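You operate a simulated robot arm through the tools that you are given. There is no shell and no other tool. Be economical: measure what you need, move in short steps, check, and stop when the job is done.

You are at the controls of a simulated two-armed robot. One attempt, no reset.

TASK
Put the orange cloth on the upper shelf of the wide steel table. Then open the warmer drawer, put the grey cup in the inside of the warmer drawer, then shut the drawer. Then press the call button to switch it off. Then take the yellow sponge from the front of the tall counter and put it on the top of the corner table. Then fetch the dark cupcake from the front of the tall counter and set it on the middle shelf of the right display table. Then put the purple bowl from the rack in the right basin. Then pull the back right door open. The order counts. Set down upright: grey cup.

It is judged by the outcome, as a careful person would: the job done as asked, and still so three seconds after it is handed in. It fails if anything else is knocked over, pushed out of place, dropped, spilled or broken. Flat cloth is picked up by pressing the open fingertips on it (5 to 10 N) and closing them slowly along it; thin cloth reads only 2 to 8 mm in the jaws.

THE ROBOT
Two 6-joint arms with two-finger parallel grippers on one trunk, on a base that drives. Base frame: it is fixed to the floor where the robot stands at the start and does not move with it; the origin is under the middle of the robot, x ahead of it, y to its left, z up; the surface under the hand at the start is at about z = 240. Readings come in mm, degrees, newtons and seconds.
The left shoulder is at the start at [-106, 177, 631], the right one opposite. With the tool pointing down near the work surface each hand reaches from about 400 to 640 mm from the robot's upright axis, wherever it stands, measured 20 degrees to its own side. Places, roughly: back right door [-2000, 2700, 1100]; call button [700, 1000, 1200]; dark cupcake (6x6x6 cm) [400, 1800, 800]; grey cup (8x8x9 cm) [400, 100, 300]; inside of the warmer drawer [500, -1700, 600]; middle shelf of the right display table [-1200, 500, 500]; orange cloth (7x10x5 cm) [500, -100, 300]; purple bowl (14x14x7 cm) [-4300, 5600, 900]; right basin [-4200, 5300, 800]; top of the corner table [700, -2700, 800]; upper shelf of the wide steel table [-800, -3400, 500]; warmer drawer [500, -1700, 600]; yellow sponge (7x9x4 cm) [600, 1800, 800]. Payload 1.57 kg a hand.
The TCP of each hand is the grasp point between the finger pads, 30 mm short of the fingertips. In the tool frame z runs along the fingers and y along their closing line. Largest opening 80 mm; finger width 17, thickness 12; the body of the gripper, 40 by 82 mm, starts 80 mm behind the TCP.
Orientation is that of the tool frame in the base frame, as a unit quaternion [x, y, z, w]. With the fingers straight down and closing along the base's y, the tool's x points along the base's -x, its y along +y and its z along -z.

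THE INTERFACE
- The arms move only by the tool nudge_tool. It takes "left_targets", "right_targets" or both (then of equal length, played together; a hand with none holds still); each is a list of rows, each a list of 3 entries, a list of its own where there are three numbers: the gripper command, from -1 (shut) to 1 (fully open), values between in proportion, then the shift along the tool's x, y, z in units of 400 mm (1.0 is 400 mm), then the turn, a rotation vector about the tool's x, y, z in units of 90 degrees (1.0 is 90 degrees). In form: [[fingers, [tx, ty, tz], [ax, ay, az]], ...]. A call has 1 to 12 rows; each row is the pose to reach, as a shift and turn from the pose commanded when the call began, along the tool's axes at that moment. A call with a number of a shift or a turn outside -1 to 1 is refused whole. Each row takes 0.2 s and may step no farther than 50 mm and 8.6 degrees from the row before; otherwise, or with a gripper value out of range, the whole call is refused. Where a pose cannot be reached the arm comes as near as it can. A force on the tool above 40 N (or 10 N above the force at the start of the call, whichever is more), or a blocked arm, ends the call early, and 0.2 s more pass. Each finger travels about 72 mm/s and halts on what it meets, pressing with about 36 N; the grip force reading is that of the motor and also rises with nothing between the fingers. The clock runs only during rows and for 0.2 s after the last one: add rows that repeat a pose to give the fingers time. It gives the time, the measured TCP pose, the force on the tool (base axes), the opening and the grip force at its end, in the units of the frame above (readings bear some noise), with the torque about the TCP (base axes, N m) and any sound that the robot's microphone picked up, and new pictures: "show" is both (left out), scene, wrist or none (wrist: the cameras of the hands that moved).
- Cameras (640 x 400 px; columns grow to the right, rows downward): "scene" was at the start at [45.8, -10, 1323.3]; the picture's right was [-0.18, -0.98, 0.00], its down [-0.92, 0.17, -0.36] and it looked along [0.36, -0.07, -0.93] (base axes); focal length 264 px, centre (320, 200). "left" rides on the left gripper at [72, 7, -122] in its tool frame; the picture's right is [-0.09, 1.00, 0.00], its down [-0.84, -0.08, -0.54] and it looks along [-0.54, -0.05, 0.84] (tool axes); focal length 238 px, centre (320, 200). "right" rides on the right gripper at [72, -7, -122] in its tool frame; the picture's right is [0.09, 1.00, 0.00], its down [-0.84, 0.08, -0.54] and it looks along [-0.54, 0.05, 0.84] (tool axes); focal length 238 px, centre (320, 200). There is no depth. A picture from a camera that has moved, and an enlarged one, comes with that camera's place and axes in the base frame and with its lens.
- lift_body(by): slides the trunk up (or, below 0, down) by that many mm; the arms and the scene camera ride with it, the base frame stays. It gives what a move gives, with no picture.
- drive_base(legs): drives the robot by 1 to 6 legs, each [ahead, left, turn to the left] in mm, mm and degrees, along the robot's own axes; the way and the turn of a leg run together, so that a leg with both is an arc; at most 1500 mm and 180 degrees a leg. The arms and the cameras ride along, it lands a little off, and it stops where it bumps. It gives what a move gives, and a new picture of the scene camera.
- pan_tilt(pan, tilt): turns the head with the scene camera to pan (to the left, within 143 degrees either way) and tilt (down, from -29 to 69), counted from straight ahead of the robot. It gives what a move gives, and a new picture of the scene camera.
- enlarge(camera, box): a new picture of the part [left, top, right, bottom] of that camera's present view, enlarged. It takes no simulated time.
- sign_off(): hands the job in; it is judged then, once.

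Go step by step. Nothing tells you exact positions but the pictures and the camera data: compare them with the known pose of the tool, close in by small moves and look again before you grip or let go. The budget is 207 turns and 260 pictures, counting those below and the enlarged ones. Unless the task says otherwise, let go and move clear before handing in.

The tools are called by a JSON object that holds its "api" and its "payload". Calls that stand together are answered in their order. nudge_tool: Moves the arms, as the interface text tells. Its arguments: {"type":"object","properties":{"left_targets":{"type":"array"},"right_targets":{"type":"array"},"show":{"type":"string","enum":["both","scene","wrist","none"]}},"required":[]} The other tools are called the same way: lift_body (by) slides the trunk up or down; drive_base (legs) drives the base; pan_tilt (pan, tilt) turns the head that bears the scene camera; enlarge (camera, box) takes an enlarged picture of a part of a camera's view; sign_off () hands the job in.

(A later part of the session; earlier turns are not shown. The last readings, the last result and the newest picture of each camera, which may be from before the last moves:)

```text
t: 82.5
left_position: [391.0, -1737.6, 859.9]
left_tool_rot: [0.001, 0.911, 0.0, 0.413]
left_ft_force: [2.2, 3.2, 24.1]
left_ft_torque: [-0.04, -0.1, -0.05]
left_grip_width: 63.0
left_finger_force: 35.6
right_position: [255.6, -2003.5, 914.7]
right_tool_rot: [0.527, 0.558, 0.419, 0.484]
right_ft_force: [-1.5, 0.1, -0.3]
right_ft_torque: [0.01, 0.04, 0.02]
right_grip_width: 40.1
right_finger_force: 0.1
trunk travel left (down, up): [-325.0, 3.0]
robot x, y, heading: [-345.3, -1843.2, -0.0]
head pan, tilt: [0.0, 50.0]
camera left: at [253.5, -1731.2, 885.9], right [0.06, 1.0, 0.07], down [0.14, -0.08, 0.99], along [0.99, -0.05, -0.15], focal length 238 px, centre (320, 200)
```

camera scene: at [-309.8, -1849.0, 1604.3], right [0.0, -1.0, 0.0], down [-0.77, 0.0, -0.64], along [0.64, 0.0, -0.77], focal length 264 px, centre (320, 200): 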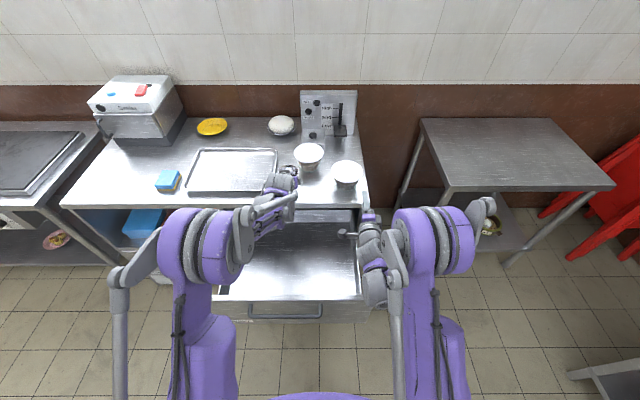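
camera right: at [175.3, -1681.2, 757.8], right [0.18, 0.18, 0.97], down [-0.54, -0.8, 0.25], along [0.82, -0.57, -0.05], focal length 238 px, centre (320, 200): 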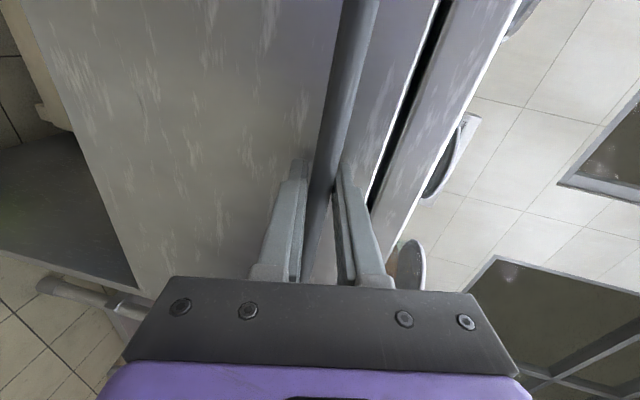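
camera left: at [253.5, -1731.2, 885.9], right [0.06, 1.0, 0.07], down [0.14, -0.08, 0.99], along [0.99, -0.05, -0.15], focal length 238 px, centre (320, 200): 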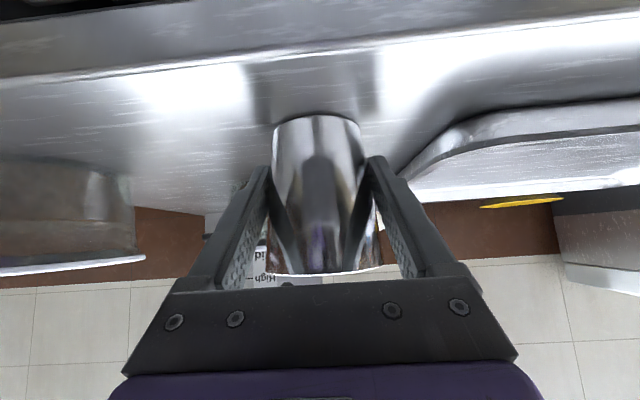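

The cup is standing on the counter (24 N contact). I'll ease off, open slowly, and withdraw along the finger direction.

{"api": "nudge_tool", "payload": {"left_targets": [[-1, [-0.006, 0, -0.005], [0, 0, 0]], [-0.2, [-0.006, 0, -0.005], [0, 0, 0]], [0.5, [-0.006, 0, -0.005], [0, 0, 0]], [0.8, [-0.006, 0, -0.005], [0, 0, 0]], [1, [-0.006, 0, -0.005], [0, 0, 0]], [1, [-0.006, 0, -0.005], [0, 0, 0]], [1, [-0.006, 0, -0.08], [0, 0, 0]], [1, [-0.006, 0, -0.18], [0, 0, 0]], [1, [-0.006, 0, -0.28], [0, 0, 0]], [1, [-0.006, 0, -0.36], [0, 0, 0]], [1, [-0.006, 0, -0.36], [0, 0, 0]]], "show": "both"}}

```text
t: 85.0
left_position: [288.5, -1739.6, 956.2]
left_tool_rot: [0.002, 0.912, -0.001, 0.41]
left_ft_force: [-0.4, 0.0, 0.1]
left_ft_torque: [0.03, -0.01, -0.01]
left_grip_width: 79.8
left_finger_force: 0.1
right_position: [259.0, -2004.3, 913.7]
right_tool_rot: [0.528, 0.559, 0.42, 0.483]
right_ft_force: [-0.1, 0.3, -0.5]
right_ft_torque: [-0.03, 0.0, 0.03]
right_grip_width: 40.1
right_finger_force: 0.0
trunk travel left (down, up): [-325.0, 3.0]
robot x, y, heading: [-349.2, -1848.0, -0.1]
head pan, tilt: [0.0, 50.0]
camera scene: at [-308.8, -1848.8, 1604.5], right [0.0, -1.0, 0.0], down [-0.77, 0.0, -0.64], along [0.64, 0.0, -0.77], focal length 264 px, centre (320, 200)
camera left: at [149.6, -1733.0, 982.4], right [0.06, 1.0, 0.07], down [0.15, -0.08, 0.99], along [0.99, -0.05, -0.15], focal length 238 px, centre (320, 200)
```

scene: 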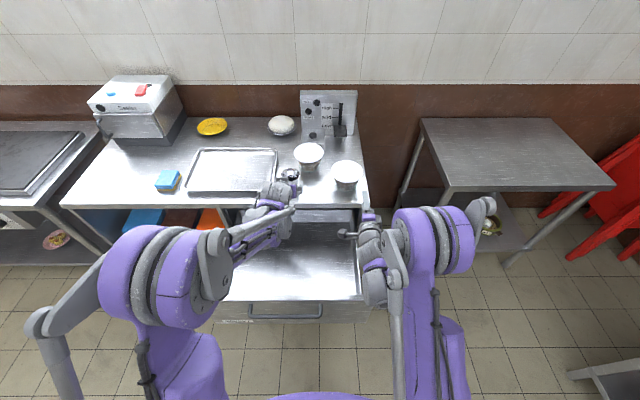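
left: 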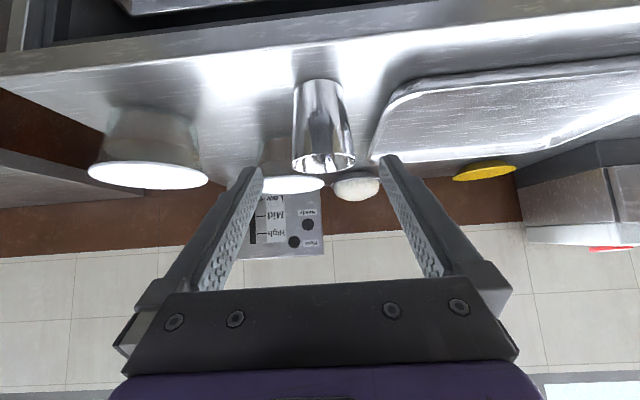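

The cup stands upright. I'll turn the left hand to point straight down, raise the right hand out of the way, and drive closer.

{"api": "nudge_tool", "payload": {"left_targets": [[1, [-0.03, 0, -0.03], [0, 0.09, 0]], [1, [-0.06, 0, -0.05], [0, 0.18, 0]], [1, [-0.084, 0, -0.074], [0, 0.27, 0]], [1, [-0.084, 0, -0.074], [0, 0.36, 0]], [1, [-0.084, 0, -0.074], [0, 0.45, 0]], [1, [-0.084, 0, -0.074], [0, 0.54, 0]], [1, [-0.084, 0, -0.074], [0, 0.54, 0]]], "right_targets": [[0, [0, 0.06, 0], [0, 0, 0]], [0, [0, 0.12, 0], [0, 0, 0]], [0, [0, 0.18, 0], [0, 0, 0]], [0, [0, 0.24, 0], [0, 0, 0]], [0, [0, 0.24, 0], [0, 0, 0]], [0, [0, 0.24, 0], [0, 0, 0]], [0, [0, 0.24, 0], [0, 0, 0]]], "show": "none"}}

{"api": "drive_base", "payload": {"legs": [[100, 0, 0]]}}

{"api": "enlarge", "payload": {"camera": "left", "box": [0, 0, 640, 400]}}

```text
t: 86.5
left_position: [284.7, -1737.3, 1002.9]
left_tool_rot: [0.002, 1.0, 0.0, -0.001]
left_ft_force: [0.8, -0.6, 0.3]
left_ft_torque: [-0.02, -0.04, -0.01]
left_grip_width: 80.1
left_finger_force: 0.0
right_position: [273.9, -1995.1, 1007.3]
right_tool_rot: [0.528, 0.558, 0.42, 0.483]
right_ft_force: [1.0, -0.2, 1.2]
right_ft_torque: [-0.01, 0.0, 0.03]
right_grip_width: 39.9
right_finger_force: 0.1
trunk travel left (down, up): [-325.0, 3.0]
robot x, y, heading: [-345.1, -1851.4, -0.3]
head pan, tilt: [0.0, 50.0]
```

```text
t: 87.7
left_position: [385.7, -1738.7, 1001.6]
left_tool_rot: [0.002, 1.0, 0.0, -0.001]
left_ft_force: [0.7, 0.6, -0.8]
left_ft_torque: [-0.05, -0.01, 0.07]
left_grip_width: 79.9
left_finger_force: 0.1
right_position: [374.3, -1997.0, 1006.8]
right_tool_rot: [0.528, 0.558, 0.419, 0.484]
right_ft_force: [-0.7, -1.0, 0.6]
right_ft_torque: [0.01, -0.03, -0.03]
right_grip_width: 39.9
right_finger_force: 0.0
trunk travel left (down, up): [-325.0, 3.0]
robot x, y, heading: [-243.2, -1850.1, -0.2]
head pan, tilt: [0.0, 50.0]
camera scene: at [-209.9, -1849.4, 1604.2], right [-0.01, -1.0, 0.0], down [-0.77, 0.0, -0.64], along [0.64, 0.0, -0.77], focal length 264 px, centre (320, 200)
```

scene: 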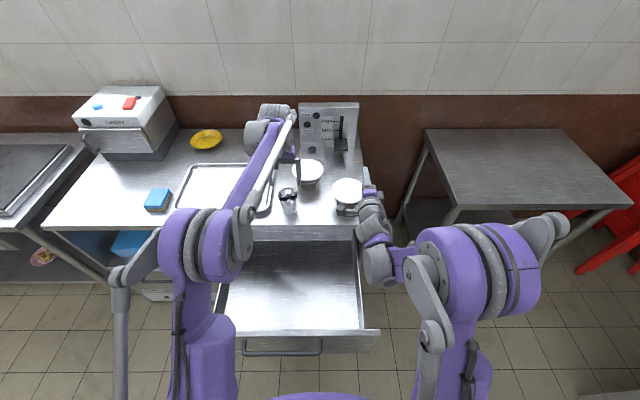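

```text
1.00 times, centred on (320, 200) of left (not enlarged: the box is as wide or as high as the picture)
camera zoom: at [314.3, -1732.1, 1122.6], right [0.1, 1.0, 0.0], down [0.84, -0.08, 0.54], along [0.54, -0.05, -0.84], focal length 238 px, centre (320, 200)
```

zoom: 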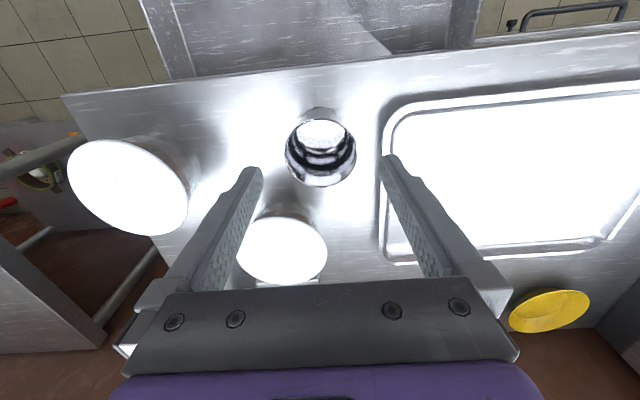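

The cup's axis is near [403, -1740]. I'll centre the hand over it and descend around it.

{"api": "nudge_tool", "payload": {"left_targets": [[1, [-0.043, -0.003, 0.03], [0, 0, 0]], [1, [-0.043, -0.003, 0.12], [0, 0, 0]], [1, [-0.043, -0.003, 0.2], [0, 0, 0]], [1, [-0.043, -0.003, 0.2], [0, 0, 0]]], "show": "wrist"}}

```text
t: 88.7
left_position: [402.7, -1741.4, 921.7]
left_tool_rot: [0.003, 1.0, 0.0, -0.001]
left_ft_force: [0.2, 0.4, -0.5]
left_ft_torque: [0.0, -0.01, 0.01]
left_grip_width: 80.0
left_finger_force: 0.0
right_position: [374.0, -1997.1, 1006.8]
right_tool_rot: [0.527, 0.558, 0.419, 0.484]
right_ft_force: [-1.5, -0.4, 0.1]
right_ft_torque: [0.01, 0.0, 0.04]
right_grip_width: 39.9
right_finger_force: 0.1
trunk travel left (down, up): [-325.0, 3.0]
robot x, y, heading: [-240.7, -1851.5, -0.2]
head pan, tilt: [0.0, 50.0]
camera left: at [331.0, -1734.5, 1042.0], right [0.1, 1.0, 0.0], down [0.84, -0.08, 0.54], along [0.54, -0.05, -0.84], focal length 238 px, centre (320, 200)
```

left: 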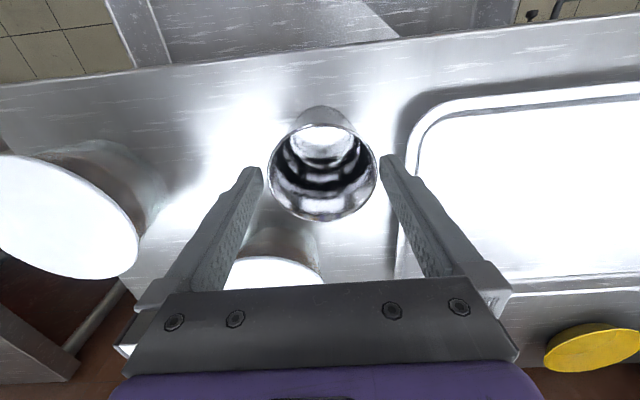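

The cup is nearly centred. A small correction, then down to grip depth.

{"api": "nudge_tool", "payload": {"left_targets": [[1, [0.012, 0.005, 0.03], [0, 0, 0]], [1, [0.012, 0.005, 0.075], [0, 0, 0]], [1, [0.012, 0.005, 0.125], [0, 0, 0]], [1, [0.012, 0.005, 0.125], [0, 0, 0]]], "show": "wrist"}}

```text
t: 89.7
left_position: [397.8, -1738.5, 871.7]
left_tool_rot: [0.002, 1.0, 0.0, -0.001]
left_ft_force: [-0.2, -0.5, 0.3]
left_ft_torque: [0.0, 0.01, -0.02]
left_grip_width: 80.0
left_finger_force: 0.1
right_position: [374.6, -1996.3, 1008.2]
right_tool_rot: [0.529, 0.558, 0.418, 0.483]
right_ft_force: [-0.7, 1.3, 0.6]
right_ft_torque: [-0.01, -0.01, -0.01]
right_grip_width: 40.2
right_finger_force: 0.1
trunk travel left (down, up): [-325.0, 3.0]
robot x, y, heading: [-243.5, -1848.9, -0.5]
head pan, tilt: [0.0, 50.0]
camera left: at [327.3, -1731.7, 992.7], right [0.1, 1.0, 0.0], down [0.84, -0.08, 0.54], along [0.54, -0.05, -0.84], focal length 238 px, centre (320, 200)
```

left: 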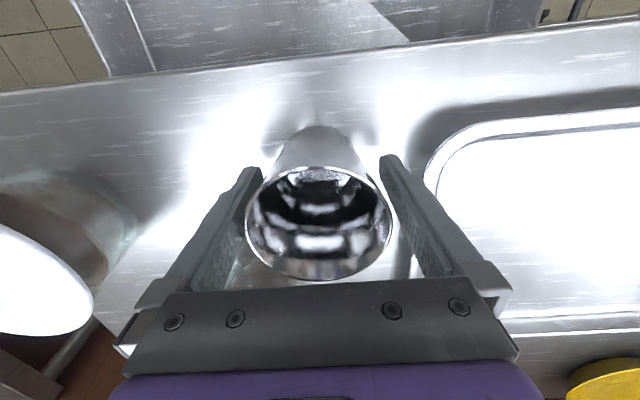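

Centred. I'll close slowly and lift.

{"api": "nudge_tool", "payload": {"left_targets": [[0.7, [0, 0, 0], [0, 0, 0]], [0.5, [0, 0, 0], [0, 0, 0]], [0.2, [0, 0, 0], [0, 0, 0]], [-0.3, [0, 0, 0], [0, 0, 0]], [-1, [0, 0, 0], [0, 0, 0]], [-1, [0, 0, 0], [0, 0, 0]], [-1, [0, 0, 0], [0, 0, 0]], [-1, [0, 0, -0.04], [0, 0, 0]], [-1, [0, 0, -0.12], [0, 0, 0]], [-1, [0, 0, -0.18], [0, 0, 0]], [-1, [0, 0, -0.18], [0, 0, 0]]], "show": "wrist"}}

```text
t: 92.1
left_position: [399.1, -1738.8, 943.1]
left_tool_rot: [0.003, 1.0, 0.001, -0.001]
left_ft_force: [0.4, -0.4, -0.9]
left_ft_torque: [-0.01, -0.01, 0.02]
left_grip_width: 68.4
left_finger_force: 35.9
right_position: [373.9, -1997.1, 1007.8]
right_tool_rot: [0.528, 0.558, 0.419, 0.483]
right_ft_force: [0.0, -0.4, -0.7]
right_ft_torque: [0.01, -0.02, 0.02]
right_grip_width: 40.1
right_finger_force: 0.0
trunk travel left (down, up): [-325.0, 3.0]
robot x, y, heading: [-239.2, -1855.9, -0.2]
head pan, tilt: [0.0, 50.0]
camera left: at [328.4, -1731.3, 1064.1], right [0.1, 1.0, 0.0], down [0.84, -0.08, 0.54], along [0.54, -0.05, -0.84], focal length 238 px, centre (320, 200)
```

left: 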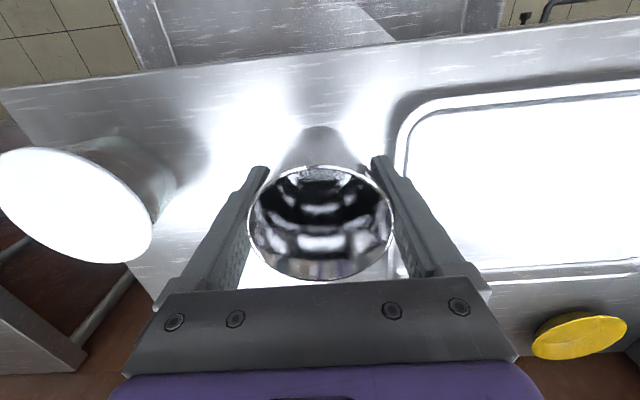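

Held firmly from above. I'll drive back so that the cup hangs over the middle of the open drawer.

{"api": "drive_base", "payload": {"legs": [[-215, 0, 0]]}}

{"api": "nudge_tool", "payload": {"left_targets": [[-1, [0, 0, 0.1], [0, 0, 0]], [-1, [0, 0, 0.2], [0, 0, 0]], [-1, [0, 0, 0.3], [0, 0, 0]], [-1, [0, 0, 0.4], [0, 0, 0]], [-1, [0, 0, 0.5], [0, 0, 0]], [-1, [0, 0, 0.6], [0, 0, 0]], [-1, [0, 0, 0.6], [0, 0, 0]]], "show": "both"}}

```text
t: 93.8
left_position: [185.0, -1737.1, 942.8]
left_tool_rot: [0.002, 1.0, 0.0, 0.0]
left_ft_force: [0.6, -0.1, -1.0]
left_ft_torque: [0.01, -0.01, 0.0]
left_grip_width: 68.2
left_finger_force: 36.5
right_position: [160.2, -1995.3, 1007.0]
right_tool_rot: [0.528, 0.558, 0.419, 0.484]
right_ft_force: [0.2, -0.1, 1.0]
right_ft_torque: [0.0, -0.03, 0.02]
right_grip_width: 40.3
right_finger_force: 0.1
trunk travel left (down, up): [-325.0, 3.0]
robot x, y, heading: [-458.1, -1847.2, -0.2]
head pan, tilt: [0.0, 50.0]
camera scene: at [-424.3, -1848.2, 1604.7], right [0.0, -1.0, 0.0], down [-0.77, 0.0, -0.64], along [0.64, 0.0, -0.77], focal length 264 px, centre (320, 200)
```

scene: 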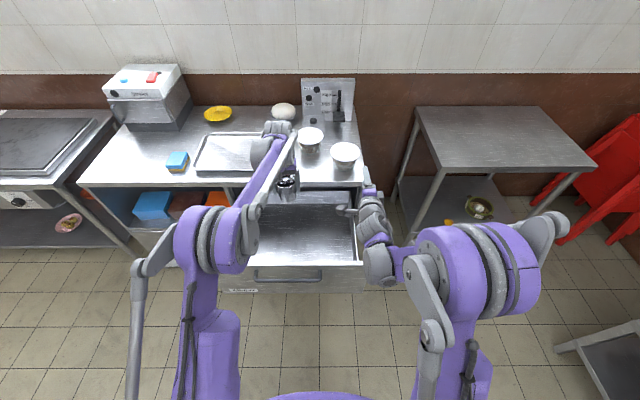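

```text
t: 95.4
left_position: [183.5, -1735.3, 703.8]
left_tool_rot: [0.003, 1.0, 0.0, -0.001]
left_ft_force: [-1.5, 0.5, -0.7]
left_ft_torque: [0.0, -0.02, 0.04]
left_grip_width: 68.0
left_finger_force: 36.6
right_position: [157.6, -1994.3, 1008.3]
right_tool_rot: [0.527, 0.558, 0.419, 0.484]
right_ft_force: [0.2, -0.5, 0.2]
right_ft_torque: [-0.01, 0.02, -0.01]
right_grip_width: 40.1
right_finger_force: 0.1
trunk travel left (down, up): [-325.0, 3.0]
robot x, y, heading: [-454.2, -1845.5, -0.4]
head pan, tilt: [0.0, 50.0]
camera scene: at [-425.1, -1848.3, 1604.5], right [0.0, -1.0, 0.0], down [-0.77, 0.0, -0.64], along [0.64, 0.0, -0.77], focal length 264 px, centre (320, 200)
camera left: at [112.6, -1727.9, 824.6], right [0.1, 1.0, 0.0], down [0.84, -0.08, 0.54], along [0.54, -0.05, -0.84], focal length 238 px, centre (320, 200)
```

scene: 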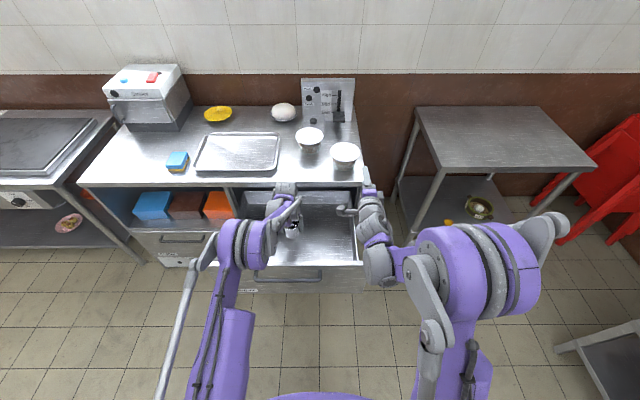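
left: 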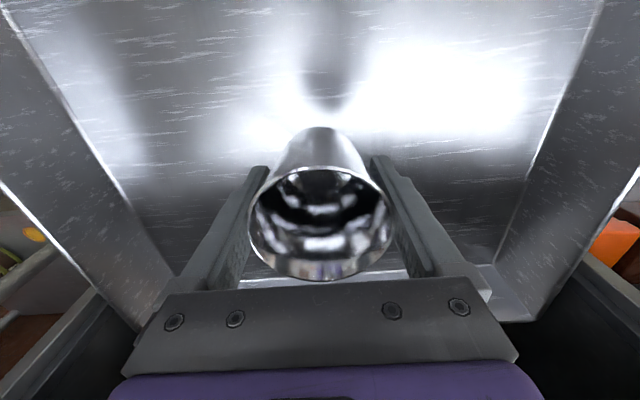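

Inside and centred. I'll continue down in small steps and watch the height and force.

{"api": "nudge_tool", "payload": {"left_targets": [[-1, [0, 0, 0.05], [0, 0, 0]], [-1, [0, 0, 0.09], [0, 0, 0]], [-1, [0, 0, 0.105], [0, 0, 0]], [-1, [0, 0, 0.12], [0, 0, 0]], [-1, [0, 0, 0.12], [0, 0, 0]]], "show": "wrist"}}

```text
t: 96.6
left_position: [184.8, -1736.3, 656.2]
left_tool_rot: [0.003, 1.0, -0.001, -0.001]
left_ft_force: [-1.2, 0.2, 0.2]
left_ft_torque: [0.01, -0.03, 0.01]
left_grip_width: 68.5
left_finger_force: 36.1
right_position: [158.7, -1995.7, 1007.4]
right_tool_rot: [0.528, 0.558, 0.418, 0.484]
right_ft_force: [0.0, -0.1, 0.0]
right_ft_torque: [-0.01, -0.01, 0.0]
right_grip_width: 40.2
right_finger_force: 0.1
trunk travel left (down, up): [-325.0, 3.0]
robot x, y, heading: [-455.7, -1849.3, -0.6]
head pan, tilt: [0.0, 50.0]
camera left: at [113.2, -1729.2, 776.5], right [0.1, 1.0, 0.0], down [0.84, -0.08, 0.54], along [0.54, -0.05, -0.84], focal length 238 px, centre (320, 200)
```

left: 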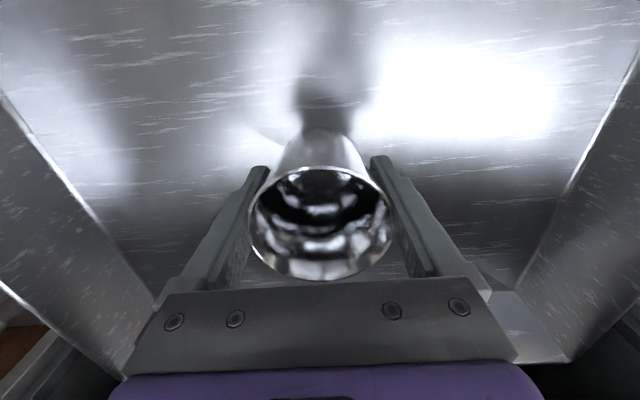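

No contact yet. I'll keep lowering slowly.

{"api": "nudge_tool", "payload": {"left_targets": [[-1, [0, 0, 0.012], [0, 0, 0]], [-1, [0, 0, 0.024], [0, 0, 0]], [-1, [0, 0, 0.036], [0, 0, 0]], [-1, [0, 0, 0.036], [0, 0, 0]]], "show": "none"}}

{"api": "nudge_tool", "payload": {"left_targets": [[-1, [0, 0, 0.008], [0, 0, 0]], [-1, [0, 0, 0.016], [0, 0, 0]], [-1, [0, 0, 0.024], [0, 0, 0]], [-1, [0, 0, 0.024], [0, 0, 0]]], "show": "wrist"}}

```text
t: 97.6
left_position: [185.1, -1736.8, 640.4]
left_tool_rot: [0.003, 1.0, 0.0, -0.001]
left_ft_force: [-0.2, 0.0, -1.0]
left_ft_torque: [-0.01, -0.01, 0.0]
left_grip_width: 68.0
left_finger_force: 35.9
right_position: [159.7, -1995.1, 1007.9]
right_tool_rot: [0.529, 0.558, 0.419, 0.483]
right_ft_force: [-0.2, -0.6, 0.1]
right_ft_torque: [-0.02, -0.01, -0.04]
right_grip_width: 40.1
right_finger_force: 0.1
trunk travel left (down, up): [-325.0, 3.0]
robot x, y, heading: [-462.3, -1851.0, -0.4]
head pan, tilt: [0.0, 50.0]
```

```text
t: 98.6
left_position: [183.3, -1737.6, 631.4]
left_tool_rot: [0.002, 1.0, 0.0, -0.001]
left_ft_force: [-0.2, 0.4, -1.1]
left_ft_torque: [-0.01, -0.04, 0.02]
left_grip_width: 67.8
left_finger_force: 36.0
right_position: [158.9, -1995.1, 1007.2]
right_tool_rot: [0.528, 0.559, 0.418, 0.484]
right_ft_force: [0.6, -0.3, 0.1]
right_ft_torque: [0.0, 0.0, 0.03]
right_grip_width: 40.3
right_finger_force: 0.1
trunk travel left (down, up): [-325.0, 3.0]
robot x, y, heading: [-457.5, -1849.2, -0.4]
head pan, tilt: [0.0, 50.0]
camera left: at [112.3, -1729.4, 751.8], right [0.1, 1.0, 0.0], down [0.84, -0.08, 0.54], along [0.54, -0.05, -0.84], focal length 238 px, centre (320, 200)
```

left: 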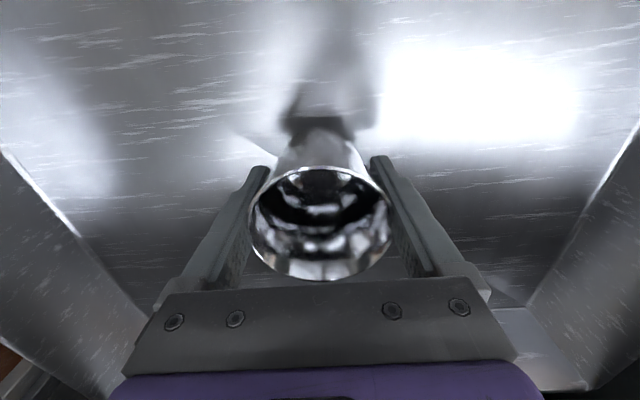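

Still free of contact; the reflection shows the gap is closing. I'll continue.

{"api": "nudge_tool", "payload": {"left_targets": [[-1, [0, 0, 0.012], [0, 0, 0]], [-1, [0, 0, 0.024], [0, 0, 0]], [-1, [0, 0, 0.03], [0, 0, 0]], [-1, [0, 0, 0.03], [0, 0, 0]]], "show": "none"}}

{"api": "nudge_tool", "payload": {"left_targets": [[-1, [0, 0, 0.01], [0, 0, 0]], [-1, [0, 0, 0.02], [0, 0, 0]], [-1, [0, 0, 0.02], [0, 0, 0]]], "show": "wrist"}}

```text
t: 99.6
left_position: [182.8, -1737.6, 618.7]
left_tool_rot: [0.003, 1.0, 0.0, -0.001]
left_ft_force: [-0.2, -0.5, -0.3]
left_ft_torque: [0.02, -0.02, -0.01]
left_grip_width: 68.0
left_finger_force: 35.9
right_position: [158.4, -1995.2, 1007.0]
right_tool_rot: [0.529, 0.558, 0.419, 0.484]
right_ft_force: [0.1, 0.9, -0.4]
right_ft_torque: [-0.02, -0.01, 0.01]
right_grip_width: 40.1
right_finger_force: 0.1
trunk travel left (down, up): [-325.0, 3.0]
robot x, y, heading: [-460.3, -1847.5, -0.3]
head pan, tilt: [0.0, 50.0]
```

```text
t: 100.4
left_position: [182.8, -1737.8, 614.7]
left_tool_rot: [0.002, 1.0, -0.001, 0.001]
left_ft_force: [1.7, -3.9, 29.9]
left_ft_torque: [-0.05, -0.01, -0.08]
left_grip_width: 68.3
left_finger_force: 36.4
right_position: [157.0, -1997.4, 1009.1]
right_tool_rot: [0.527, 0.558, 0.419, 0.484]
right_ft_force: [-0.3, -0.1, -0.4]
right_ft_torque: [-0.01, -0.02, -0.01]
right_grip_width: 40.0
right_finger_force: 0.1
trunk travel left (down, up): [-325.0, 3.0]
robot x, y, heading: [-458.4, -1848.1, -0.2]
head pan, tilt: [0.0, 50.0]
camera left: at [111.4, -1730.2, 733.9], right [0.1, 1.0, 0.0], down [0.84, -0.08, 0.54], along [0.54, -0.05, -0.84], focal length 238 px, centre (320, 200)
```

left: 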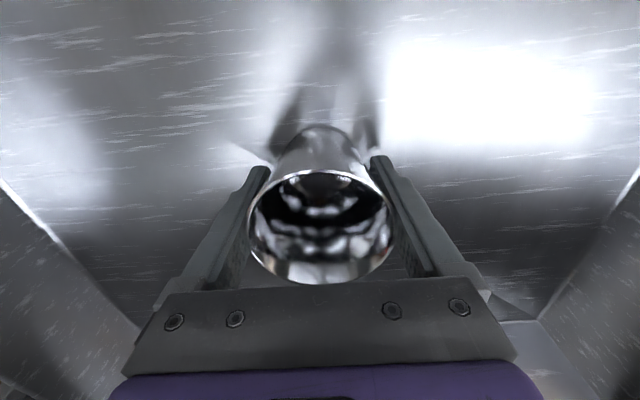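

Contact: the cup is on the drawer floor. I'll ease off, open, and rise straight up.

{"api": "nudge_tool", "payload": {"left_targets": [[-1, [0, 0, -0.008], [0, 0, 0]], [-0.2, [0, 0, -0.008], [0, 0, 0]], [0.5, [0, 0, -0.008], [0, 0, 0]], [1, [0, 0, -0.008], [0, 0, 0]], [1, [0, 0, -0.008], [0, 0, 0]], [1, [0, 0, -0.06], [0, 0, 0]], [1, [0, 0, -0.17], [0, 0, 0]], [1, [0, 0, -0.29], [0, 0, 0]], [1, [0, 0, -0.41], [0, 0, 0]], [1, [0, 0, -0.53], [0, 0, 0]], [1, [0, 0, -0.65], [0, 0, 0]], [1, [0, 0, -0.75], [0, 0, 0]]], "show": "both"}}

```text
t: 103.0
left_position: [181.6, -1738.0, 912.8]
left_tool_rot: [0.002, 1.0, 0.0, 0.0]
left_ft_force: [-1.0, -1.1, -0.5]
left_ft_torque: [0.01, 0.01, 0.03]
left_grip_width: 80.2
left_finger_force: 0.1
right_position: [157.9, -1994.0, 1006.8]
right_tool_rot: [0.528, 0.558, 0.42, 0.484]
right_ft_force: [-0.3, -0.1, -0.1]
right_ft_torque: [0.01, 0.01, -0.01]
right_grip_width: 40.4
right_finger_force: 0.1
trunk travel left (down, up): [-325.0, 3.0]
robot x, y, heading: [-460.3, -1849.0, -0.5]
head pan, tilt: [0.0, 50.0]
camera scene: at [-425.3, -1848.3, 1604.5], right [0.0, -1.0, 0.0], down [-0.77, 0.0, -0.64], along [0.64, 0.0, -0.77], focal length 264 px, centre (320, 200)
camera left: at [111.2, -1730.5, 1032.6], right [0.1, 1.0, 0.0], down [0.84, -0.08, 0.54], along [0.54, -0.05, -0.84], focal length 238 px, centre (320, 200)
```

scene: 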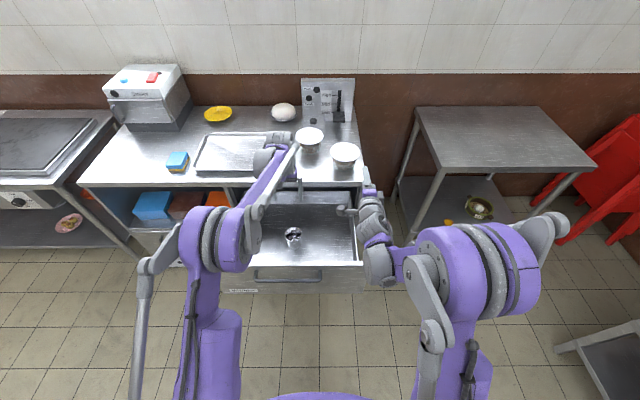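
left: 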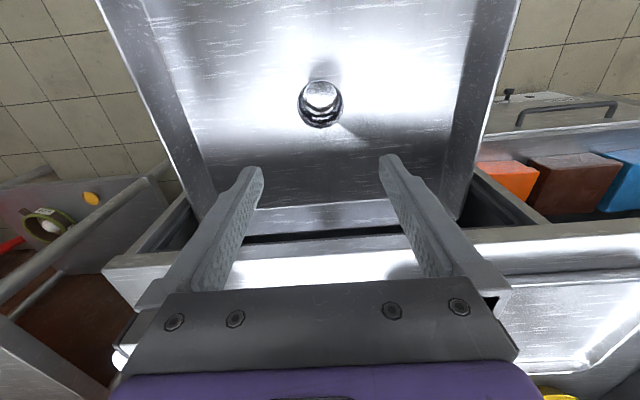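

The cup stands upright in the drawer. I'll back off, lower the trunk, and set the right fist below the handle to push the drawer shut.

{"api": "drive_base", "payload": {"legs": [[-320, 230, 0]]}}

{"api": "lift_body", "payload": {"by": -150}}

{"api": "nudge_tool", "payload": {"left_targets": [[1, [0, 0, -0.1], [0, 0, 0]], [1, [0, 0, -0.2], [0, 0, 0]], [1, [0, 0, -0.3], [0, 0, 0]], [1, [0, 0, -0.4], [0, 0, 0]], [1, [0, 0, -0.45], [0, 0, 0]], [1, [0, 0, -0.45], [0, 0, 0]]], "right_targets": [[-1, [0, -0.1, 0.02], [0, 0, 0]], [-1, [0, -0.2, 0.04], [0, 0, 0]], [-1, [0, -0.3, 0.06], [0, 0, 0]], [-1, [0, -0.4, 0.08], [0, 0, 0]], [-1, [0, -0.5, 0.1], [0, 0, 0]], [-1, [0, -0.5, 0.1], [0, 0, 0]]], "show": "scene"}}

```text
t: 105.6
left_position: [-132.4, -1509.8, 911.5]
left_tool_rot: [0.007, 1.0, 0.001, -0.001]
left_ft_force: [-0.4, 0.9, -0.1]
left_ft_torque: [0.01, -0.03, 0.02]
left_grip_width: 80.0
left_finger_force: 0.0
right_position: [-157.5, -1767.0, 1007.1]
right_tool_rot: [0.53, 0.556, 0.417, 0.486]
right_ft_force: [0.3, -0.1, 0.1]
right_ft_torque: [0.01, 0.03, -0.01]
right_grip_width: 40.0
right_finger_force: 0.1
trunk travel left (down, up): [-325.0, 3.0]
robot x, y, heading: [-774.6, -1616.1, -0.7]
head pan, tilt: [0.0, 50.0]
camera scene: at [-740.9, -1615.7, 1604.6], right [-0.01, -1.0, 0.0], down [-0.77, 0.01, -0.64], along [0.64, -0.01, -0.77], focal length 264 px, centre (320, 200)
```

scene: 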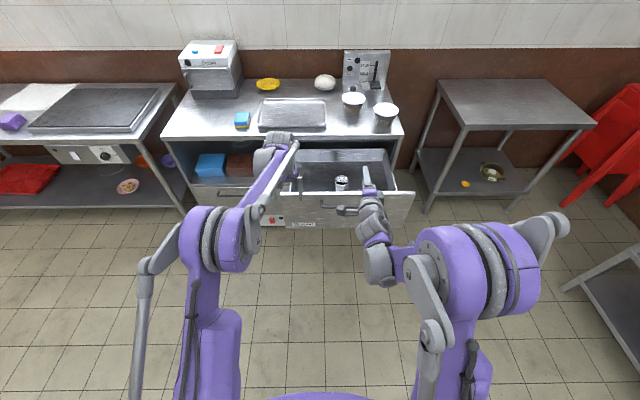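

```text
t: 107.3
left_position: [-132.4, -1509.0, 761.3]
left_tool_rot: [0.006, 1.0, 0.0, 0.001]
left_ft_force: [0.9, -1.2, 0.7]
left_ft_torque: [0.0, 0.01, 0.01]
left_grip_width: 80.1
left_finger_force: 0.0
right_position: [-158.8, -1768.1, 857.1]
right_tool_rot: [0.532, 0.56, 0.414, 0.481]
right_ft_force: [0.5, 0.4, 0.3]
right_ft_torque: [0.02, 0.05, -0.01]
right_grip_width: 40.2
right_finger_force: 0.0
trunk travel left (down, up): [-175.0, 153.0]
robot x, y, heading: [-773.6, -1615.3, -0.9]
head pan, tilt: [0.0, 50.0]
```

```text
t: 108.8
left_position: [-154.3, -1508.7, 927.3]
left_tool_rot: [0.007, 1.0, 0.0, 0.001]
left_ft_force: [0.6, -0.4, -0.5]
left_ft_torque: [0.01, -0.05, -0.01]
left_grip_width: 80.3
left_finger_force: 0.0
left hand out of reach, approached as far as the arm can: row 3, 4, 5, 6
right_position: [-159.1, -1787.7, 654.2]
right_tool_rot: [0.533, 0.559, 0.414, 0.482]
right_ft_force: [0.2, 0.3, -0.3]
right_ft_torque: [0.03, -0.01, 0.04]
right_grip_width: 0.0
right_finger_force: 20.9
trunk travel left (down, up): [-175.0, 153.0]
robot x, y, heading: [-775.0, -1615.2, -0.8]
head pan, tilt: [0.0, 50.0]
camera scene: at [-734.8, -1615.8, 1451.2], right [-0.01, -1.0, 0.0], down [-0.77, 0.01, -0.64], along [0.64, -0.01, -0.77], focal length 264 px, centre (320, 200)
```

scene: 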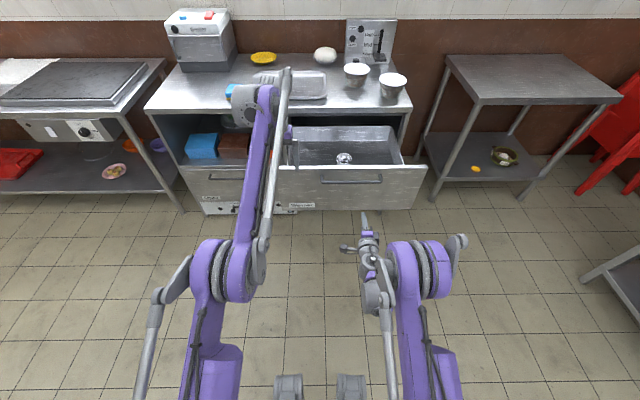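

The fist is at z≈654, below the handle and close to the panel's middle. I'll drive ahead to push the drawer most of the way.

{"api": "drive_base", "payload": {"legs": [[120, 0, 0.8], [140, 0, 0], [140, 0, 0]]}}

```text
t: 111.8
left_position: [243.2, -1497.1, 927.6]
left_tool_rot: [-0.003, 1.0, -0.001, 0.0]
left_ft_force: [0.6, -0.1, 0.4]
left_ft_torque: [0.0, 0.06, 0.0]
left_grip_width: 80.0
left_finger_force: 0.1
right_position: [241.5, -1774.9, 653.2]
right_tool_rot: [0.528, 0.565, 0.417, 0.477]
right_ft_force: [-0.1, -0.3, -0.2]
right_ft_torque: [-0.03, 0.01, 0.03]
right_grip_width: 0.1
right_finger_force: 21.1
trunk travel left (down, up): [-175.0, 153.0]
robot x, y, heading: [-381.1, -1618.1, 0.3]
head pan, tilt: [0.0, 50.0]
camera scene: at [-336.1, -1614.6, 1451.1], right [0.01, -1.0, 0.0], down [-0.77, 0.0, -0.64], along [0.64, 0.0, -0.77], focal length 264 px, centre (320, 200)
```

scene: 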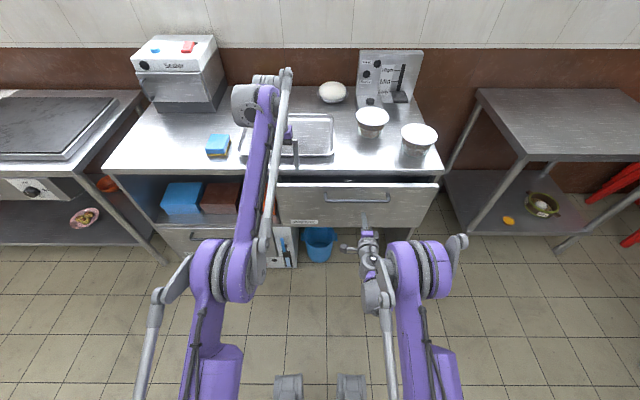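

The drawer is nearly shut. I'll finish with a slow arm push.

{"api": "nudge_tool", "payload": {"right_targets": [[-1, [0, 0.006, 0.03], [0, 0, 0]], [-1, [0, 0.012, 0.06], [0, 0, 0]], [-1, [0, 0.018, 0.09], [0, 0, 0]], [-1, [0, 0.024, 0.12], [0, 0, 0]], [-1, [0, 0.03, 0.15], [0, 0, 0]], [-1, [0, 0.034, 0.17], [0, 0, 0]], [-1, [0, 0.038, 0.19], [0, 0, 0]]], "show": "scene"}}

```text
t: 113.2
left_position: [240.6, -1498.1, 928.3]
left_tool_rot: [-0.002, 1.0, 0.0, 0.001]
left_ft_force: [0.7, 0.1, 0.7]
left_ft_torque: [0.01, 0.02, 0.0]
left_grip_width: 79.8
left_finger_force: 0.0
right_position: [301.0, -1777.2, 653.5]
right_tool_rot: [0.528, 0.565, 0.418, 0.478]
right_ft_force: [-11.1, 0.0, 4.3]
right_ft_torque: [0.0, -0.2, 0.09]
right_grip_width: 0.0
right_finger_force: 21.6
trunk travel left (down, up): [-175.0, 153.0]
robot x, y, heading: [-380.6, -1614.9, 0.3]
head pan, tilt: [0.0, 50.0]
stopped in row 6 (right hand): the force on the tool passed its limit at 53 N (the readings are from after the stop); the commanded pose is now the measured one
camera scene: at [-338.6, -1614.5, 1451.2], right [0.0, -1.0, 0.0], down [-0.77, 0.0, -0.64], along [0.64, 0.0, -0.77], focal length 264 px, centre (320, 200)
```

scene: 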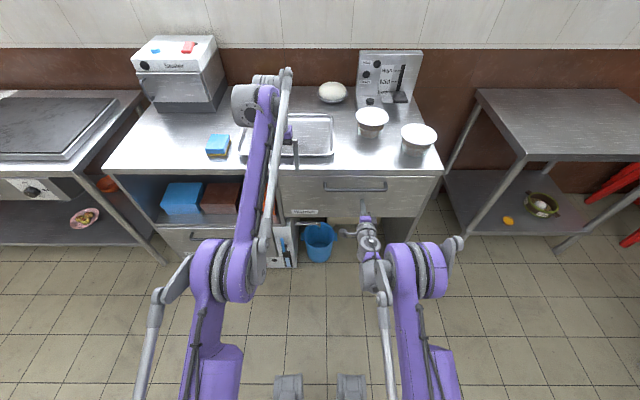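

The drawer is shut. Next is the call button to the left on the wall; I'll back up, drive left and look.

{"api": "drive_base", "payload": {"legs": [[-140, 0, 0], [0, 1350, 0]]}}

{"api": "pan_tilt", "payload": {"pan": 45, "tilt": 20}}

```text
t: 126.2
left_position: [102.8, -144.2, 927.2]
left_tool_rot: [0.003, 1.0, 0.0, 0.0]
left_ft_force: [0.6, 0.2, 0.8]
left_ft_torque: [0.03, 0.01, 0.02]
left_grip_width: 80.1
left_finger_force: 0.1
right_position: [160.2, -424.6, 652.7]
right_tool_rot: [0.531, 0.562, 0.415, 0.481]
right_ft_force: [0.0, -0.2, 0.0]
right_ft_torque: [-0.01, 0.04, 0.02]
right_grip_width: 0.0
right_finger_force: 21.2
trunk travel left (down, up): [-175.0, 153.0]
robot x, y, heading: [-522.0, -257.1, -0.4]
head pan, tilt: [0.0, 50.0]
camera scene: at [-477.4, -255.9, 1451.1], right [-0.01, -1.0, 0.0], down [-0.77, 0.0, -0.64], along [0.64, 0.0, -0.77], focal length 264 px, centre (320, 200)
```

scene: 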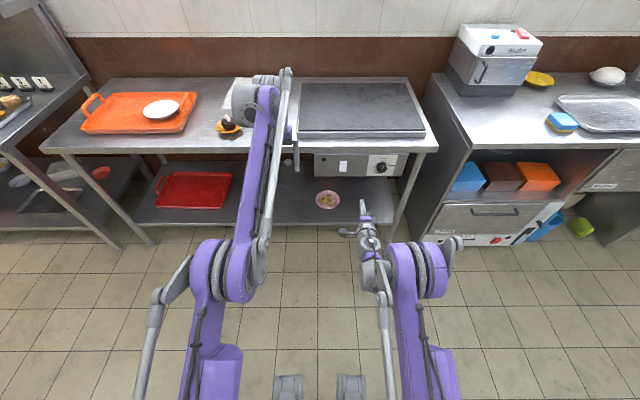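

```text
t: 127.3
left_position: [102.4, -144.4, 927.1]
left_tool_rot: [0.002, 1.0, 0.0, -0.001]
left_ft_force: [-0.3, 0.2, -0.6]
left_ft_torque: [-0.01, 0.01, 0.01]
left_grip_width: 79.9
left_finger_force: 0.1
right_position: [161.5, -425.3, 653.5]
right_tool_rot: [0.531, 0.562, 0.415, 0.479]
right_ft_force: [-1.4, -0.3, -0.8]
right_ft_torque: [0.01, -0.03, 0.03]
right_grip_width: 0.0
right_finger_force: 21.5
trunk travel left (down, up): [-175.0, 153.0]
robot x, y, heading: [-523.4, -256.1, -0.1]
head pan, tilt: [45.0, 20.0]
camera scene: at [-488.1, -190.1, 1496.7], right [0.7, -0.71, 0.0], down [-0.24, -0.24, -0.94], along [0.67, 0.66, -0.34], focal length 264 px, centre (320, 200)
```

scene: 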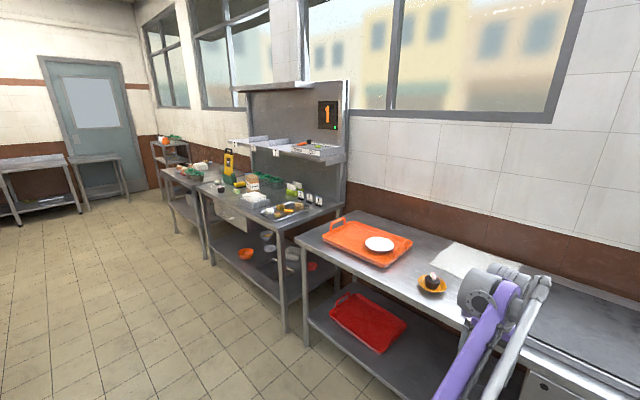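

I see a back panel with an orange "1" display around y≈950. I'll drive further left and look closer.

{"api": "drive_base", "payload": {"legs": [[0, 1150, 0]]}}

{"api": "pan_tilt", "payload": {"pan": 0, "tilt": 10}}

{"api": "enlarge", "payload": {"camera": "scene", "box": [200, 60, 440, 260]}}

```text
t: 137.6
left_position: [98.4, 1009.5, 928.3]
left_tool_rot: [-0.005, 1.0, 0.0, -0.001]
left_ft_force: [-0.1, -0.2, 0.2]
left_ft_torque: [0.0, 0.03, -0.03]
left_grip_width: 79.9
left_finger_force: 0.1
right_position: [161.7, 730.9, 654.1]
right_tool_rot: [0.526, 0.566, 0.419, 0.477]
right_ft_force: [0.2, 0.4, -0.6]
right_ft_torque: [0.04, 0.0, 0.0]
right_grip_width: 0.1
right_finger_force: 20.9
trunk travel left (down, up): [-175.0, 153.0]
robot x, y, heading: [-519.5, 890.2, 0.5]
head pan, tilt: [45.0, 20.0]
camera scene: at [-490.7, 956.2, 1496.7], right [0.71, -0.7, 0.0], down [-0.24, -0.24, -0.94], along [0.66, 0.67, -0.34], focal length 264 px, centre (320, 200)
```

scene: 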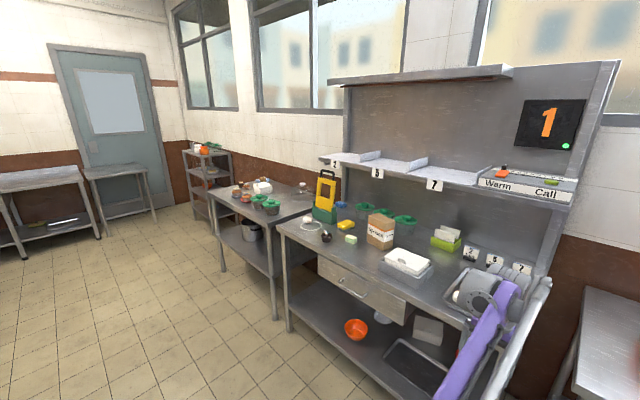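

```text
t: 138.8
left_position: [98.7, 1010.1, 927.9]
left_tool_rot: [-0.004, 1.0, 0.001, -0.001]
left_ft_force: [-0.1, -0.7, -0.4]
left_ft_torque: [0.03, -0.01, -0.01]
left_grip_width: 79.8
left_finger_force: 0.1
right_position: [161.0, 730.0, 653.4]
right_tool_rot: [0.527, 0.566, 0.418, 0.477]
right_ft_force: [0.3, -0.6, -0.3]
right_ft_torque: [0.0, 0.02, 0.02]
right_grip_width: 0.2
right_finger_force: 21.5
trunk travel left (down, up): [-175.0, 153.0]
robot x, y, heading: [-522.4, 890.9, 0.5]
head pan, tilt: [0.0, 10.0]
camera scene: at [-463.0, 890.5, 1513.0], right [0.01, -1.0, 0.0], down [-0.17, 0.0, -0.98], along [0.98, 0.01, -0.17], focal length 264 px, centre (320, 200)
```

scene: 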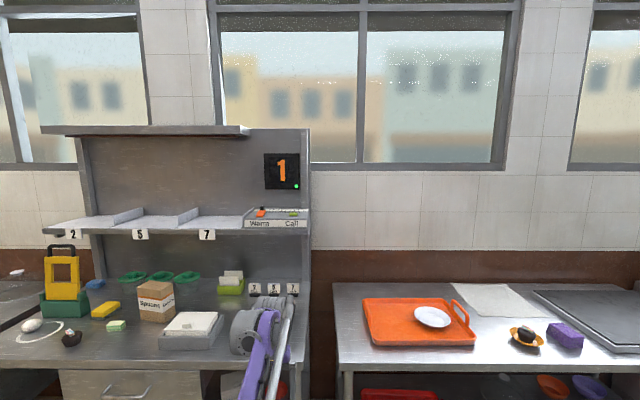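

```text
2.00 times, centred on (320, 160) of scene
camera zoom: at [-463.0, 890.5, 1513.0], right [0.01, -1.0, 0.0], down [-0.17, 0.0, -0.98], along [0.98, 0.01, -0.17], focal length 528 px, centre (320, 280)
```

zoom: 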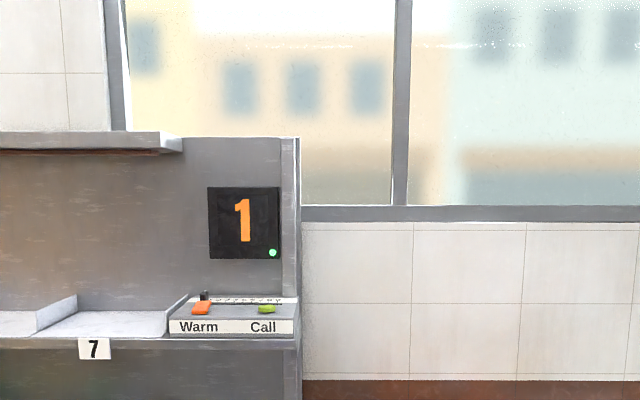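

The control box on the shelf has an orange "Warm" and a green "Call" button, the latter near y≈1025 and z≈1240. I'll raise the trunk, angle the left hand forward with fingers closed, and lift the right hand clear.

{"api": "lift_body", "payload": {"by": 153}}

{"api": "nudge_tool", "payload": {"left_targets": [[-1, [0, 0, -0.02], [0, -0.09, 0]], [-1, [0, 0, -0.06], [0, -0.18, 0]], [-1, [0, 0, -0.12], [0, -0.27, 0]], [-1, [0, 0, -0.2], [0, -0.36, 0]], [-1, [0, 0, -0.28], [0, -0.45, 0]], [-1, [0, 0, -0.36], [0, -0.54, 0]], [-1, [0, 0, -0.44], [0, -0.63, 0]], [-1, [0, 0, -0.5], [0, -0.7, 0]], [-1, [0, 0, -0.5], [0, -0.7, 0]]], "right_targets": [[-1, [0, 0.1, 0], [0, 0, 0]], [-1, [0, 0.2, 0], [0, 0, 0]], [-1, [0, 0.3, 0], [0, 0, 0]], [-1, [0, 0.4, 0], [0, 0, 0]], [-1, [0, 0.45, 0], [0, 0, 0]], [-1, [0, 0.45, 0], [0, 0, 0]], [-1, [0, 0.45, 0], [0, 0, 0]], [-1, [0, 0.45, 0], [0, 0, 0]], [-1, [0, 0.45, 0], [0, 0, 0]]], "show": "both"}}

```text
t: 140.5
left_position: [98.6, 1009.9, 1080.8]
left_tool_rot: [-0.004, 1.0, -0.001, 0.0]
left_ft_force: [-0.5, 0.1, -0.3]
left_ft_torque: [-0.03, 0.04, 0.0]
left_grip_width: 79.9
left_finger_force: 0.1
right_position: [160.4, 730.7, 806.0]
right_tool_rot: [0.527, 0.565, 0.418, 0.478]
right_ft_force: [0.0, -0.3, 0.6]
right_ft_torque: [0.01, 0.02, 0.0]
right_grip_width: 0.0
right_finger_force: 21.3
trunk travel left (down, up): [-328.0, 0.0]
robot x, y, heading: [-524.5, 893.1, 0.8]
head pan, tilt: [0.0, 10.0]
```

```text
t: 142.5
left_position: [99.6, 1009.1, 1282.0]
left_tool_rot: [-0.004, 0.853, 0.002, 0.522]
left_ft_force: [0.6, -0.2, -0.7]
left_ft_torque: [-0.02, 0.02, 0.04]
left_grip_width: 0.0
left_finger_force: 20.8
right_position: [196.5, 745.6, 982.1]
right_tool_rot: [0.526, 0.566, 0.419, 0.477]
right_ft_force: [-0.6, 0.4, 0.3]
right_ft_torque: [0.02, 0.02, -0.02]
right_grip_width: 0.0
right_finger_force: 21.8
trunk travel left (down, up): [-328.0, 0.0]
robot x, y, heading: [-522.0, 887.8, 0.4]
head pan, tilt: [0.0, 10.0]
camera scene: at [-469.9, 890.4, 1668.7], right [0.01, -1.0, 0.0], down [-0.17, 0.0, -0.98], along [0.98, 0.01, -0.17], focal length 264 px, centre (320, 200)
camera right: at [76.6, 821.4, 991.0], right [0.2, 0.19, 0.96], down [-0.52, -0.81, 0.26], along [0.83, -0.56, -0.06], focal length 238 px, centre (320, 200)
camera left: at [-40.9, 1014.1, 1271.7], right [0.03, 1.0, 0.08], down [-0.1, -0.08, 0.99], along [0.99, -0.04, 0.1], focal length 238 px, centre (320, 200)
```

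scene: 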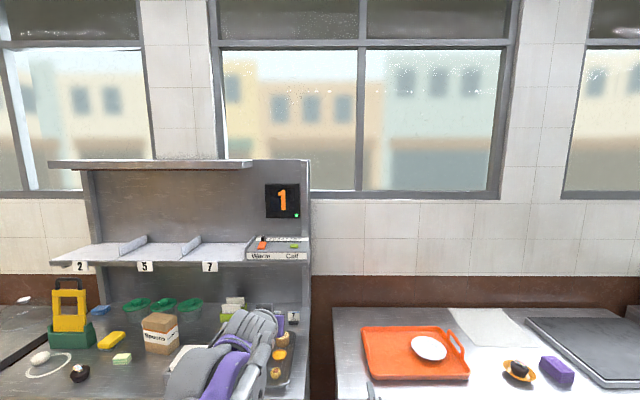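
right: 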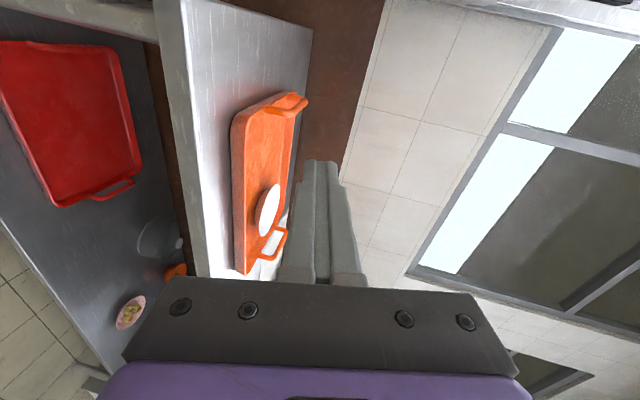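
left: 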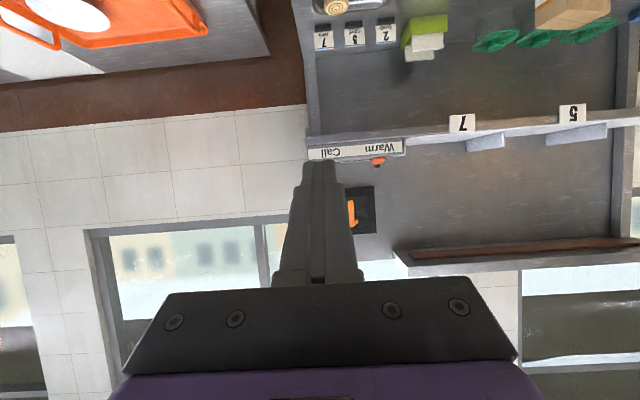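

Let me enlarge the button box from this higher view.

{"api": "enlarge", "payload": {"camera": "scene", "box": [230, 220, 330, 280]}}

{"api": "enlarge", "payload": {"camera": "left", "box": [280, 120, 430, 210]}}

```text
6.40 times, centred on (280, 250) of scene
camera zoom: at [-469.9, 890.4, 1668.7], right [0.01, -1.0, 0.0], down [-0.17, 0.0, -0.98], along [0.98, 0.01, -0.17], focal length 1691 px, centre (576, -120)
```

zoom: 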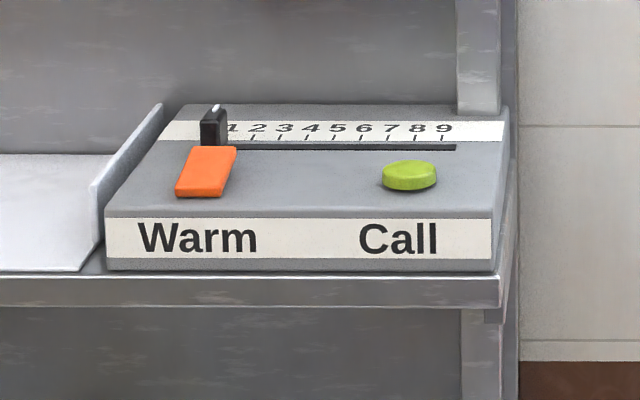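

```text
4.27 times, centred on (355, 165) of left
camera zoom: at [-40.9, 1014.1, 1271.7], right [0.03, 1.0, 0.08], down [-0.1, -0.08, 0.99], along [0.99, -0.04, 0.1], focal length 1017 px, centre (171, 349)
```

zoom: 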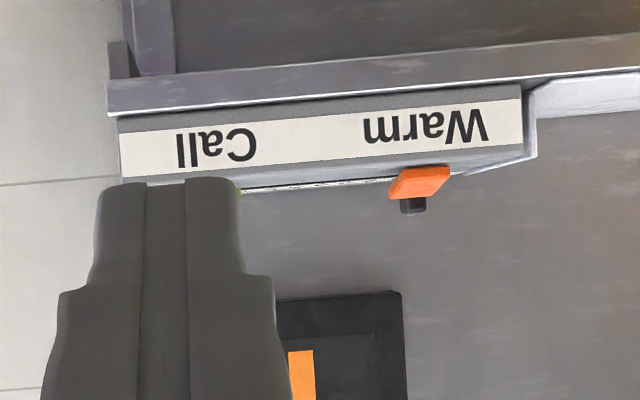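

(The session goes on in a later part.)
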